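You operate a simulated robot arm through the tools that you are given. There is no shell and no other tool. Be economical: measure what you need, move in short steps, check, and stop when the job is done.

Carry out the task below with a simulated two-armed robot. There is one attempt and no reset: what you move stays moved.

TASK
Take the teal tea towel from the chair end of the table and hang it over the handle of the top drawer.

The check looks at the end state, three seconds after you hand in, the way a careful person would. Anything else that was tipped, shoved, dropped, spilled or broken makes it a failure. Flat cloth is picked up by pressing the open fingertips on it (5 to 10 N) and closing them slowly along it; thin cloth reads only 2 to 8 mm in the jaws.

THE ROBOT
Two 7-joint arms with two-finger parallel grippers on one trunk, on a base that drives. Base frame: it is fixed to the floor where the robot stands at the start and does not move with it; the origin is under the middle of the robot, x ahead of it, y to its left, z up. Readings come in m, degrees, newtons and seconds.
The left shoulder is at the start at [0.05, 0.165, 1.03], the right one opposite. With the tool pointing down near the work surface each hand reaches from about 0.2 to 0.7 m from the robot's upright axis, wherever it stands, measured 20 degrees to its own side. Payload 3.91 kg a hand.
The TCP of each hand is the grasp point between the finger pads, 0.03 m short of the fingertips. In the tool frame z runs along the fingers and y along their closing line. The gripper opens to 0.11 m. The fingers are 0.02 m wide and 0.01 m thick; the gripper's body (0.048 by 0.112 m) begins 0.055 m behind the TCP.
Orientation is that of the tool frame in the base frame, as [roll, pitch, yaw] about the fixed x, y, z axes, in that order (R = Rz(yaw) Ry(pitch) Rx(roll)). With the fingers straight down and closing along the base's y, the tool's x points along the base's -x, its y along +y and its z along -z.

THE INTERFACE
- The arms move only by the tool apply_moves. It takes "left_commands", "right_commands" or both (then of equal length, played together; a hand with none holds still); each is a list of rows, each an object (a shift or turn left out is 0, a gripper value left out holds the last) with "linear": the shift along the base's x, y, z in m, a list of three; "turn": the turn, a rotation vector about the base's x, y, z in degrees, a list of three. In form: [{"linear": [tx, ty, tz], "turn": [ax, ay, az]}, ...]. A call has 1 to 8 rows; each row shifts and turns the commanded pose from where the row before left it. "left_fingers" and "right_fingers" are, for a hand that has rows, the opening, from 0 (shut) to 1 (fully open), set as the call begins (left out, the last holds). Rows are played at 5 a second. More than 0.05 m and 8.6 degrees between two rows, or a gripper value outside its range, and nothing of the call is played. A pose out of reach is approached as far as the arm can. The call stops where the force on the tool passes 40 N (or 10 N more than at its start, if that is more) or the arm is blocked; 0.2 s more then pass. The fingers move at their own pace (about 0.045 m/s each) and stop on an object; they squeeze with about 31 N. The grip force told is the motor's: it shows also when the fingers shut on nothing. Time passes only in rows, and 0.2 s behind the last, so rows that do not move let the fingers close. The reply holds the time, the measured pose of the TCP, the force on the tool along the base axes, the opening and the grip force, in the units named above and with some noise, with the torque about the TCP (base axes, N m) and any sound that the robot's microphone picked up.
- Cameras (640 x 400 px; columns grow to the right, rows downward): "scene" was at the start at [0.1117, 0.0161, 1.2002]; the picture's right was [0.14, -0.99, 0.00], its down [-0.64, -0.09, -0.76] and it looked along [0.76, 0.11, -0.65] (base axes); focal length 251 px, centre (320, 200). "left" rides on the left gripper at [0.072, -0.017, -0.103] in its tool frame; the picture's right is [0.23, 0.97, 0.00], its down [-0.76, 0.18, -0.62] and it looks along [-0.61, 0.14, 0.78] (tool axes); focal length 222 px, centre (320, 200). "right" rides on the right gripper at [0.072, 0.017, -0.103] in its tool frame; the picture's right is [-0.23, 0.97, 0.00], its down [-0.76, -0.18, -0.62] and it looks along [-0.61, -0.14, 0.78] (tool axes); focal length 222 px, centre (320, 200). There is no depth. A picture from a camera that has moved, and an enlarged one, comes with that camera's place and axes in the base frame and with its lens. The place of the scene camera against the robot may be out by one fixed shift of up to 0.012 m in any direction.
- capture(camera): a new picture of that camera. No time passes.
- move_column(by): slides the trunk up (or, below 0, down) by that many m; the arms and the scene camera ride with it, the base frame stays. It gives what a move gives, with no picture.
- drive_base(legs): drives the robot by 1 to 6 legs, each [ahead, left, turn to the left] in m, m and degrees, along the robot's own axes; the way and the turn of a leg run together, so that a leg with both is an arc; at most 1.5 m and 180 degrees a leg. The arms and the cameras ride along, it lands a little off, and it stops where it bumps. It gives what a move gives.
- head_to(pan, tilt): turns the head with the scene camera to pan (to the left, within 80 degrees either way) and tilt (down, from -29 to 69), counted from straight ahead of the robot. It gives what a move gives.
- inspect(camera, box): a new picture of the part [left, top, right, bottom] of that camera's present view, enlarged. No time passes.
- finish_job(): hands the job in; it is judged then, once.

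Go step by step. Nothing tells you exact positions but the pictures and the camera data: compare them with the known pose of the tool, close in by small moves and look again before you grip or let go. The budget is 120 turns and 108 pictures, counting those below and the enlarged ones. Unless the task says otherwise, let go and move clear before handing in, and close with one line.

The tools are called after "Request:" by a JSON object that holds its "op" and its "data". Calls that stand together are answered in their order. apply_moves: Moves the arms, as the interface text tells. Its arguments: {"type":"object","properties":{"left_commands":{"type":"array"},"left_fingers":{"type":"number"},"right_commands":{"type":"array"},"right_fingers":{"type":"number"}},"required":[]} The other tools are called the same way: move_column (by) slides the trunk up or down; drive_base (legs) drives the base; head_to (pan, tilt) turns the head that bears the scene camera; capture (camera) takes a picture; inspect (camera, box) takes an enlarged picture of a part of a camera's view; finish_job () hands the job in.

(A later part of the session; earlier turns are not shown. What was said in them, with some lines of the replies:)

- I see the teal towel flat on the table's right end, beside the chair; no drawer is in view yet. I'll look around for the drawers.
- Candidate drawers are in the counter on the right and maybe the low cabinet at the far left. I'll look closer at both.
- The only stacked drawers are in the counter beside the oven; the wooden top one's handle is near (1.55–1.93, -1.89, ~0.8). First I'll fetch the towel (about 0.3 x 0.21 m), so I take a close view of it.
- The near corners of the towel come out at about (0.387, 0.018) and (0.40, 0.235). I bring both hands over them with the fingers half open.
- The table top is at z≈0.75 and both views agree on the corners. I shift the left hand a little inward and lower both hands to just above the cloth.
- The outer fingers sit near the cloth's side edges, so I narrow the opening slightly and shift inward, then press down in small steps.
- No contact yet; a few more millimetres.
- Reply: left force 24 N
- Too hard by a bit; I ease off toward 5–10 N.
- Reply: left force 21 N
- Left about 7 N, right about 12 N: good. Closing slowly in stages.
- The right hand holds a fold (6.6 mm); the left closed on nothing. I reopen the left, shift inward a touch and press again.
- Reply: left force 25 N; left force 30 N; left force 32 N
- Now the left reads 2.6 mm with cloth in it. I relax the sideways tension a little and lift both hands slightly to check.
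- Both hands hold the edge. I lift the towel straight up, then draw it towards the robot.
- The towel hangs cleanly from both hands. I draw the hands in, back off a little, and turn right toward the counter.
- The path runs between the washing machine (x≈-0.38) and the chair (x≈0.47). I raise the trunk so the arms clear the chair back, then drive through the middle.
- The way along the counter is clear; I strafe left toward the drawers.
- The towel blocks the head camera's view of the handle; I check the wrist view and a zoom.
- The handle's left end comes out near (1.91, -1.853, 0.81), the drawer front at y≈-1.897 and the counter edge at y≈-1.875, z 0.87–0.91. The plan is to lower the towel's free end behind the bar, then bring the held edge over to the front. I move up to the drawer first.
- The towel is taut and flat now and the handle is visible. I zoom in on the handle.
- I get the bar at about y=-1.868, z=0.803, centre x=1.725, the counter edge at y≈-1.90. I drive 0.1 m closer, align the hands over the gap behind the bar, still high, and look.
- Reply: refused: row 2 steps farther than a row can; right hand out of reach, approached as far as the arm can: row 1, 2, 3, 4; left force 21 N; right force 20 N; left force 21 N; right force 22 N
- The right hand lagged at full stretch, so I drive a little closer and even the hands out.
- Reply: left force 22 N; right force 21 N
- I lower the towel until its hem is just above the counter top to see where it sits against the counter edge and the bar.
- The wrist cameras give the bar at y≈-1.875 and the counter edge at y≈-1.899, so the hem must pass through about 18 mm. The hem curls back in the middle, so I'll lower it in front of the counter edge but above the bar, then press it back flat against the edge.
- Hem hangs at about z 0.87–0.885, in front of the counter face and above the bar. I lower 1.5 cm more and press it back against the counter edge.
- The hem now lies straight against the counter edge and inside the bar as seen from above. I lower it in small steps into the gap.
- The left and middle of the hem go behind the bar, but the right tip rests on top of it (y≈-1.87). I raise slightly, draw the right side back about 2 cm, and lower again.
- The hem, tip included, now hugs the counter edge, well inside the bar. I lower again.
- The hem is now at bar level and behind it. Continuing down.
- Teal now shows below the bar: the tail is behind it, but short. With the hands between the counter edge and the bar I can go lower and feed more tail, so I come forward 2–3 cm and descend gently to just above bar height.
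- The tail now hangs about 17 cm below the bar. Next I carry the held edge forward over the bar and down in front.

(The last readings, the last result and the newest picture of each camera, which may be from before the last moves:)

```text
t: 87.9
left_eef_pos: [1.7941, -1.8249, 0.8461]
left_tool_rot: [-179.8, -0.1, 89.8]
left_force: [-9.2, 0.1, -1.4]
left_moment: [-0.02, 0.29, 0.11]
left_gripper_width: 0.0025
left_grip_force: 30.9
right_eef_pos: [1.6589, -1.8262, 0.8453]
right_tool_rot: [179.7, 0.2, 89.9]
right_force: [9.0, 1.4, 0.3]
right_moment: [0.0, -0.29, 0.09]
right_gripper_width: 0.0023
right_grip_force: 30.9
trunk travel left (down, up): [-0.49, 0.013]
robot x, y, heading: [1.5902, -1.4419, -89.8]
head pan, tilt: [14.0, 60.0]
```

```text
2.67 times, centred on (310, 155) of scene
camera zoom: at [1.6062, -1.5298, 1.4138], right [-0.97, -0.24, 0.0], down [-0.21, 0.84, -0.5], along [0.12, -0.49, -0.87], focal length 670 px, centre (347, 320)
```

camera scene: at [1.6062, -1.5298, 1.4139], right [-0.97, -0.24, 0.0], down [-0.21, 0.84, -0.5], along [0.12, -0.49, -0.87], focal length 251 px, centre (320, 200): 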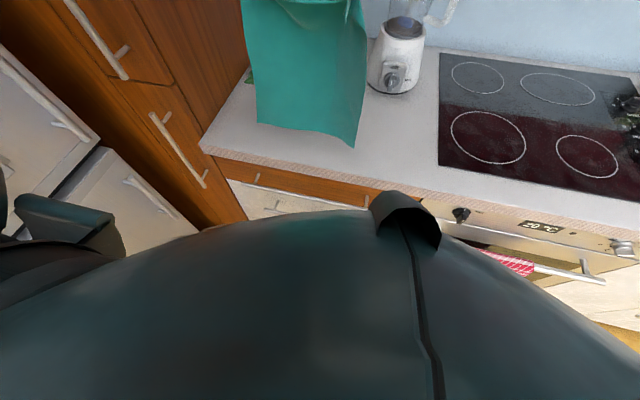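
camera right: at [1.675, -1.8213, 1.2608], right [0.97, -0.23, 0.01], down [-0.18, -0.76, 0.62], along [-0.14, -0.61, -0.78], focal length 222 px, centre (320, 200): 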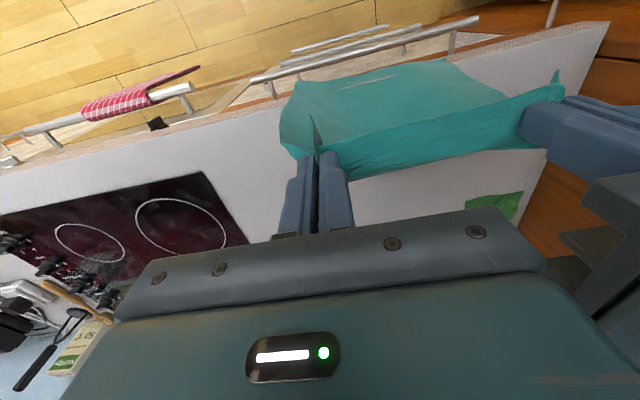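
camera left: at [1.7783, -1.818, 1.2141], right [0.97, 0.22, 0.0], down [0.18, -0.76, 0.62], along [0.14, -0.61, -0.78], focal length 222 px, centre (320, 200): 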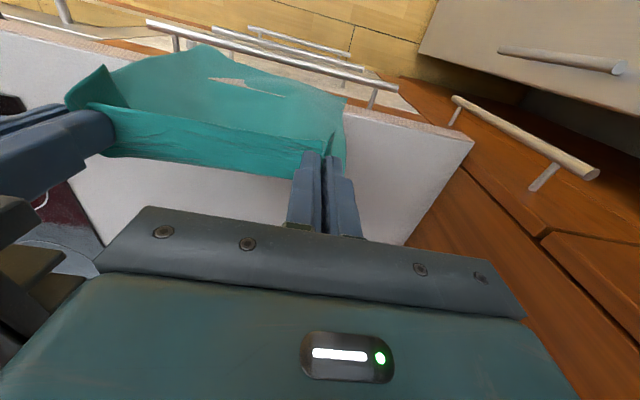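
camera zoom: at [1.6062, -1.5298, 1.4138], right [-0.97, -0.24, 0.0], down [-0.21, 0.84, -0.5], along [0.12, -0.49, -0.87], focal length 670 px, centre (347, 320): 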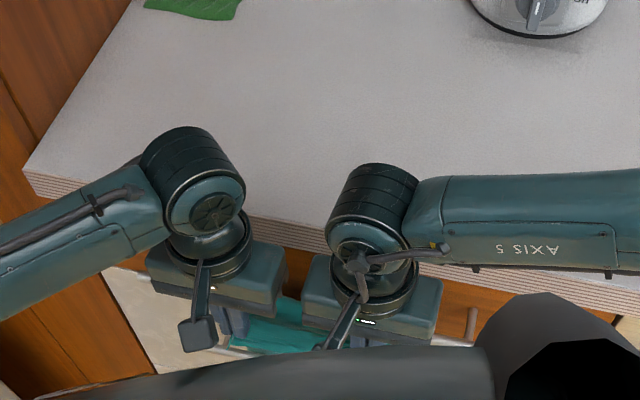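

The edge is now in front of the bar with the cloth draped over it. I lower the front further to even out the halves.

Request:
{"op": "apply_moves", "data": {"left_commands": [{"linear": [0, 0, -0.025]}, {"linear": [0, 0, -0.025]}, {"linear": [0, 0, -0.025]}, {"linear": [0, 0, -0.025]}, {"linear": [0, 0, -0.02]}, {}, {}], "right_commands": [{"linear": [0, 0, -0.025]}, {"linear": [0, 0, -0.025]}, {"linear": [0, 0, -0.025]}, {"linear": [0, 0, -0.025]}, {"linear": [0, 0, -0.02]}, {}, {}]}}

Request:
{"op": "capture", "data": {"camera": "left"}}

Request:
{"op": "capture", "data": {"camera": "right"}}

Request:
{"op": "capture", "data": {"camera": "scene"}}

```text
t: 89.5
left_eef_pos: [1.7938, -1.8235, 0.7256]
left_tool_rot: [-179.8, 0.0, 89.7]
left_force: [-11.2, 1.2, -0.1]
left_moment: [-0.12, 0.37, 0.07]
left_gripper_width: 0.0026
left_grip_force: 30.9
right_eef_pos: [1.6578, -1.8222, 0.727]
right_tool_rot: [179.8, 0.1, 90.2]
right_force: [12.2, 13.2, -3.1]
right_moment: [-0.71, -0.32, 0.06]
right_gripper_width: 0.0022
right_grip_force: 31.2
trunk travel left (down, up): [-0.49, 0.013]
robot x, y, heading: [1.5893, -1.4437, -90.0]
head pan, tilt: [14.0, 60.0]
```

```text
47 pictures are left
camera left: at [1.7772, -1.75, 0.8284], right [0.97, 0.22, 0.0], down [0.18, -0.76, 0.62], along [0.14, -0.61, -0.78], focal length 222 px, centre (320, 200)
```

left: 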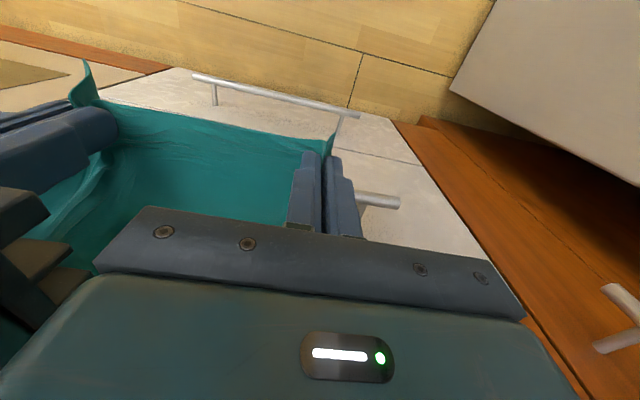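

```text
46 pictures are left
camera right: at [1.6749, -1.7528, 0.8295], right [0.97, -0.23, 0.01], down [-0.18, -0.76, 0.62], along [-0.14, -0.61, -0.78], focal length 222 px, centre (320, 200)
```

right: 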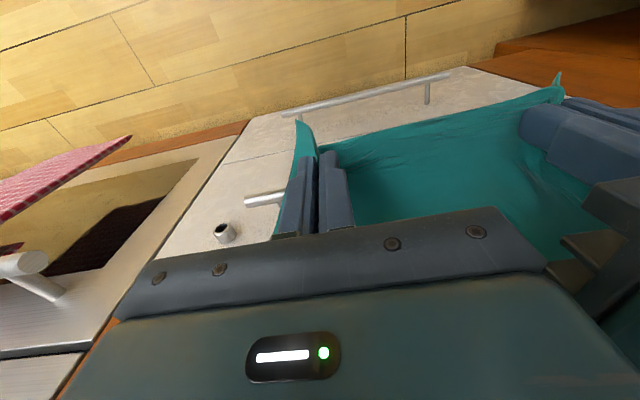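

```text
45 pictures are left
camera scene: at [1.6064, -1.5285, 1.4138], right [-0.97, -0.24, 0.0], down [-0.21, 0.84, -0.5], along [0.12, -0.49, -0.87], focal length 251 px, centre (320, 200)
```

scene: 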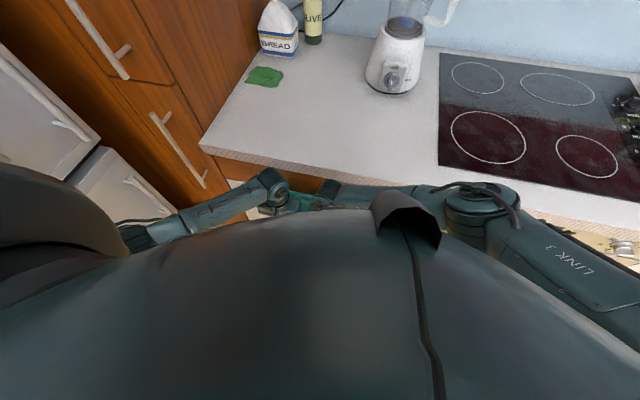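

The right arm is touching something lightly (13 N along y), so I ease both hands forward 1.5 cm, relax the tension and check.

Request:
{"op": "apply_moves", "data": {"left_commands": [{"linear": [-0.002, 0.008, 0]}, {"linear": [-0.001, 0.007, 0]}, {}, {}], "right_commands": [{"linear": [0.002, 0.008, 0]}, {"linear": [0.001, 0.007, 0]}, {}, {}]}}

```text
t: 90.5
left_eef_pos: [1.7905, -1.8097, 0.7239]
left_tool_rot: [180.0, -0.1, 89.9]
left_force: [-2.5, -1.2, -0.8]
left_moment: [0.02, 0.11, 0.04]
left_gripper_width: 0.0022
left_grip_force: 31.3
right_eef_pos: [1.6597, -1.8103, 0.7268]
right_tool_rot: [179.9, 0.2, 89.9]
right_force: [3.4, 0.1, -0.4]
right_moment: [0.01, -0.1, -0.02]
right_gripper_width: 0.0024
right_grip_force: 31.2
trunk travel left (down, up): [-0.49, 0.013]
robot x, y, heading: [1.5918, -1.4395, -90.1]
head pan, tilt: [14.0, 60.0]
```

Contact gone. Now I open both hands partway and draw straight back from the cloth.

Request:
{"op": "apply_moves", "data": {"left_commands": [{}, {}, {}, {}], "right_commands": [{}, {}, {}, {}], "left_fingers": 0.3, "right_fingers": 0.3}}

Request:
{"op": "capture", "data": {"camera": "left"}}

Request:
{"op": "capture", "data": {"camera": "right"}}

```text
t: 91.5
left_eef_pos: [1.7918, -1.8087, 0.7256]
left_tool_rot: [-179.9, -0.1, 89.8]
left_force: [0.8, 0.6, -0.6]
left_moment: [-0.02, -0.02, 0.03]
left_gripper_width: 0.0333
left_grip_force: 0.0
right_eef_pos: [1.6604, -1.8098, 0.7268]
right_tool_rot: [179.8, 0.2, 90.0]
right_force: [-0.1, -0.1, 1.0]
right_moment: [0.01, 0.03, -0.01]
right_gripper_width: 0.033
right_grip_force: 0.2
trunk travel left (down, up): [-0.49, 0.013]
robot x, y, heading: [1.5914, -1.4366, -89.8]
head pan, tilt: [14.0, 60.0]
```

```text
44 pictures are left
camera left: at [1.7748, -1.7362, 0.8278], right [0.97, 0.22, 0.0], down [0.18, -0.76, 0.62], along [0.14, -0.61, -0.78], focal length 222 px, centre (320, 200)
```

left: 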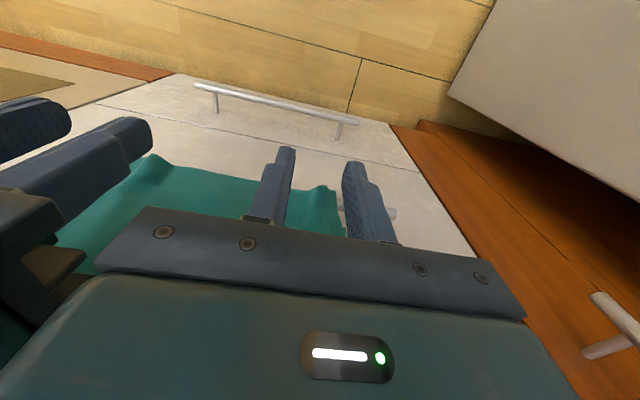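

```text
43 pictures are left
camera right: at [1.6778, -1.7388, 0.83], right [0.97, -0.23, 0.0], down [-0.18, -0.76, 0.63], along [-0.14, -0.61, -0.78], focal length 222 px, centre (320, 200)
```

right: 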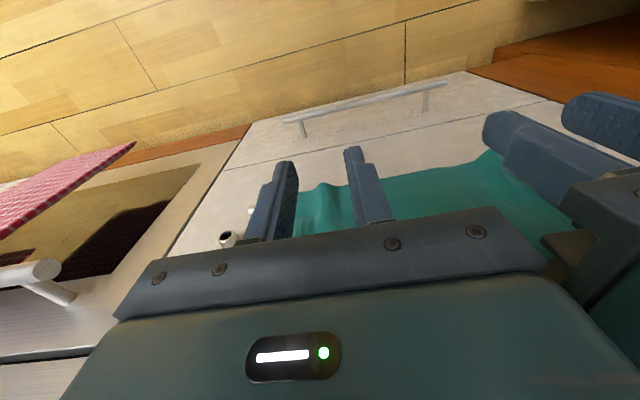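

The cloth fell free and hangs against the drawer. I back the hands away and then the whole robot, and look.

Request:
{"op": "apply_moves", "data": {"left_commands": [{"linear": [0, 0.03, 0]}, {"linear": [0, 0.03, 0]}, {"linear": [0, 0.03, 0]}, {}], "right_commands": [{"linear": [0, 0.03, 0]}, {"linear": [0, 0.03, 0]}, {"linear": [0, 0.03, 0]}, {}]}}

Request:
{"op": "drive_base", "data": {"legs": [[-0.35, 0, 0]]}}

Request:
{"op": "head_to", "data": {"pan": 8, "tilt": 45}}

Request:
{"op": "capture", "data": {"camera": "scene"}}

Request:
{"op": "capture", "data": {"camera": "left"}}

```text
t: 92.5
left_eef_pos: [1.7921, -1.7215, 0.7243]
left_tool_rot: [-179.8, -0.1, 90.0]
left_force: [0.5, 0.6, -0.6]
left_moment: [-0.04, 0.03, -0.01]
left_gripper_width: 0.0332
left_grip_force: 0.2
right_eef_pos: [1.6591, -1.7202, 0.7257]
right_tool_rot: [179.8, 0.2, 90.0]
right_force: [-0.5, 0.4, -0.1]
right_moment: [0.02, -0.01, 0.02]
right_gripper_width: 0.0332
right_grip_force: 0.0
trunk travel left (down, up): [-0.49, 0.013]
robot x, y, heading: [1.5905, -1.4387, -90.0]
head pan, tilt: [14.0, 60.0]
```

```text
t: 94.7
left_eef_pos: [1.7919, -1.3723, 0.7236]
left_tool_rot: [-180.0, 0.0, 90.1]
left_force: [-0.5, -0.5, 0.4]
left_moment: [0.03, -0.01, -0.01]
left_gripper_width: 0.0331
left_grip_force: 0.1
right_eef_pos: [1.6604, -1.3717, 0.725]
right_tool_rot: [179.8, 0.3, 90.1]
right_force: [0.5, 0.5, -0.1]
right_moment: [-0.02, -0.01, 0.01]
right_gripper_width: 0.033
right_grip_force: 0.0
trunk travel left (down, up): [-0.49, 0.013]
robot x, y, heading: [1.5907, -1.0889, -89.9]
head pan, tilt: [14.0, 60.0]
```

```text
t: 95.5
left_eef_pos: [1.7921, -1.3728, 0.7237]
left_tool_rot: [-179.8, -0.1, 90.0]
left_force: [0.9, 0.1, 0.0]
left_moment: [-0.03, 0.01, -0.01]
left_gripper_width: 0.033
left_grip_force: 0.1
right_eef_pos: [1.6612, -1.3722, 0.7266]
right_tool_rot: [179.8, 0.2, 90.0]
right_force: [-0.2, -0.6, 0.6]
right_moment: [-0.01, 0.03, 0.02]
right_gripper_width: 0.033
right_grip_force: 0.1
trunk travel left (down, up): [-0.49, 0.013]
robot x, y, heading: [1.5893, -1.0955, -89.9]
head pan, tilt: [8.0, 45.0]
```

```text
42 pictures are left
camera scene: at [1.6014, -1.1965, 1.4333], right [-0.99, -0.14, 0.0], down [-0.1, 0.7, -0.71], along [0.1, -0.7, -0.71], focal length 251 px, centre (320, 200)
```

scene: 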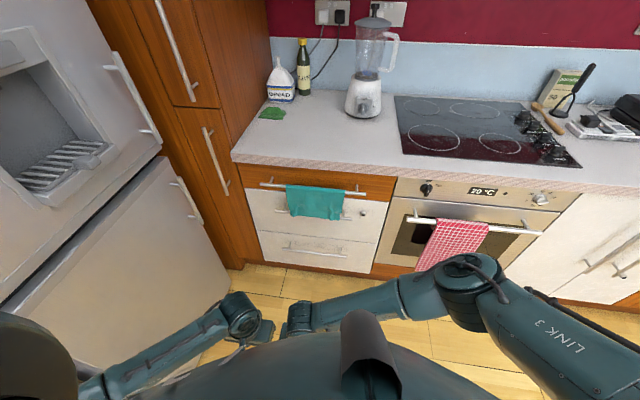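

```text
41 pictures are left
camera left: at [1.7752, -1.2983, 0.8279], right [0.97, 0.23, 0.0], down [0.18, -0.76, 0.62], along [0.14, -0.61, -0.78], focal length 222 px, centre (320, 200)
```

left: 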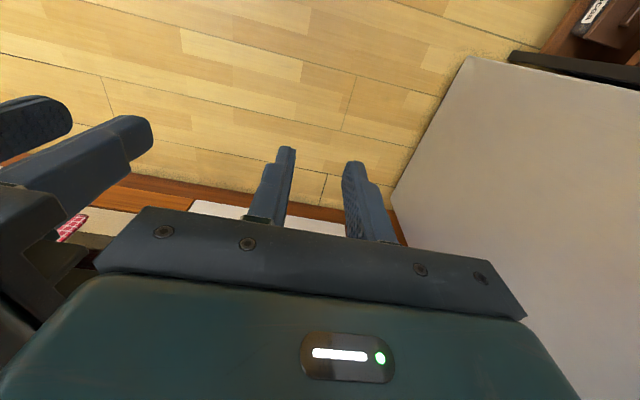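

The towel hangs over the top drawer handle. I zoom in to verify.

Request:
{"op": "inspect", "data": {"camera": "scene", "box": [235, 150, 395, 270]}}

```text
3.33 times, centred on (315, 210) of scene
camera zoom: at [1.6014, -1.1965, 1.4333], right [-0.99, -0.14, 0.0], down [-0.1, 0.7, -0.71], along [0.1, -0.7, -0.71], focal length 838 px, centre (337, 167)
```

zoom: 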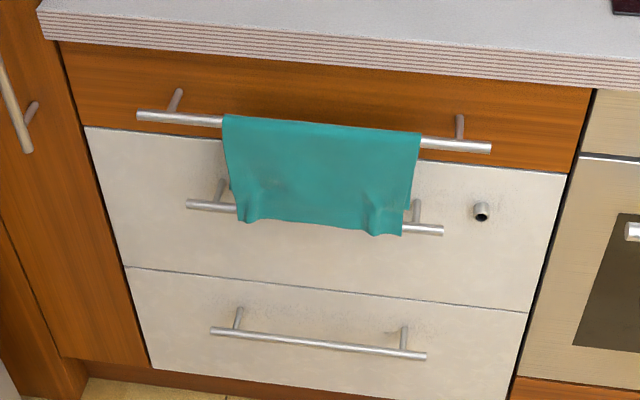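

The towel is neatly draped over the top drawer's handle with nothing else disturbed, and the hands are clear. Handing in.

Request:
{"op": "finish_job", "data": {}}

```text
The job is handed in.
```

The teal towel now hangs over the top drawer's handle. Both hands are clear, and the last pictures show nothing else disturbed at the counter; I did not look back at the table or chair.
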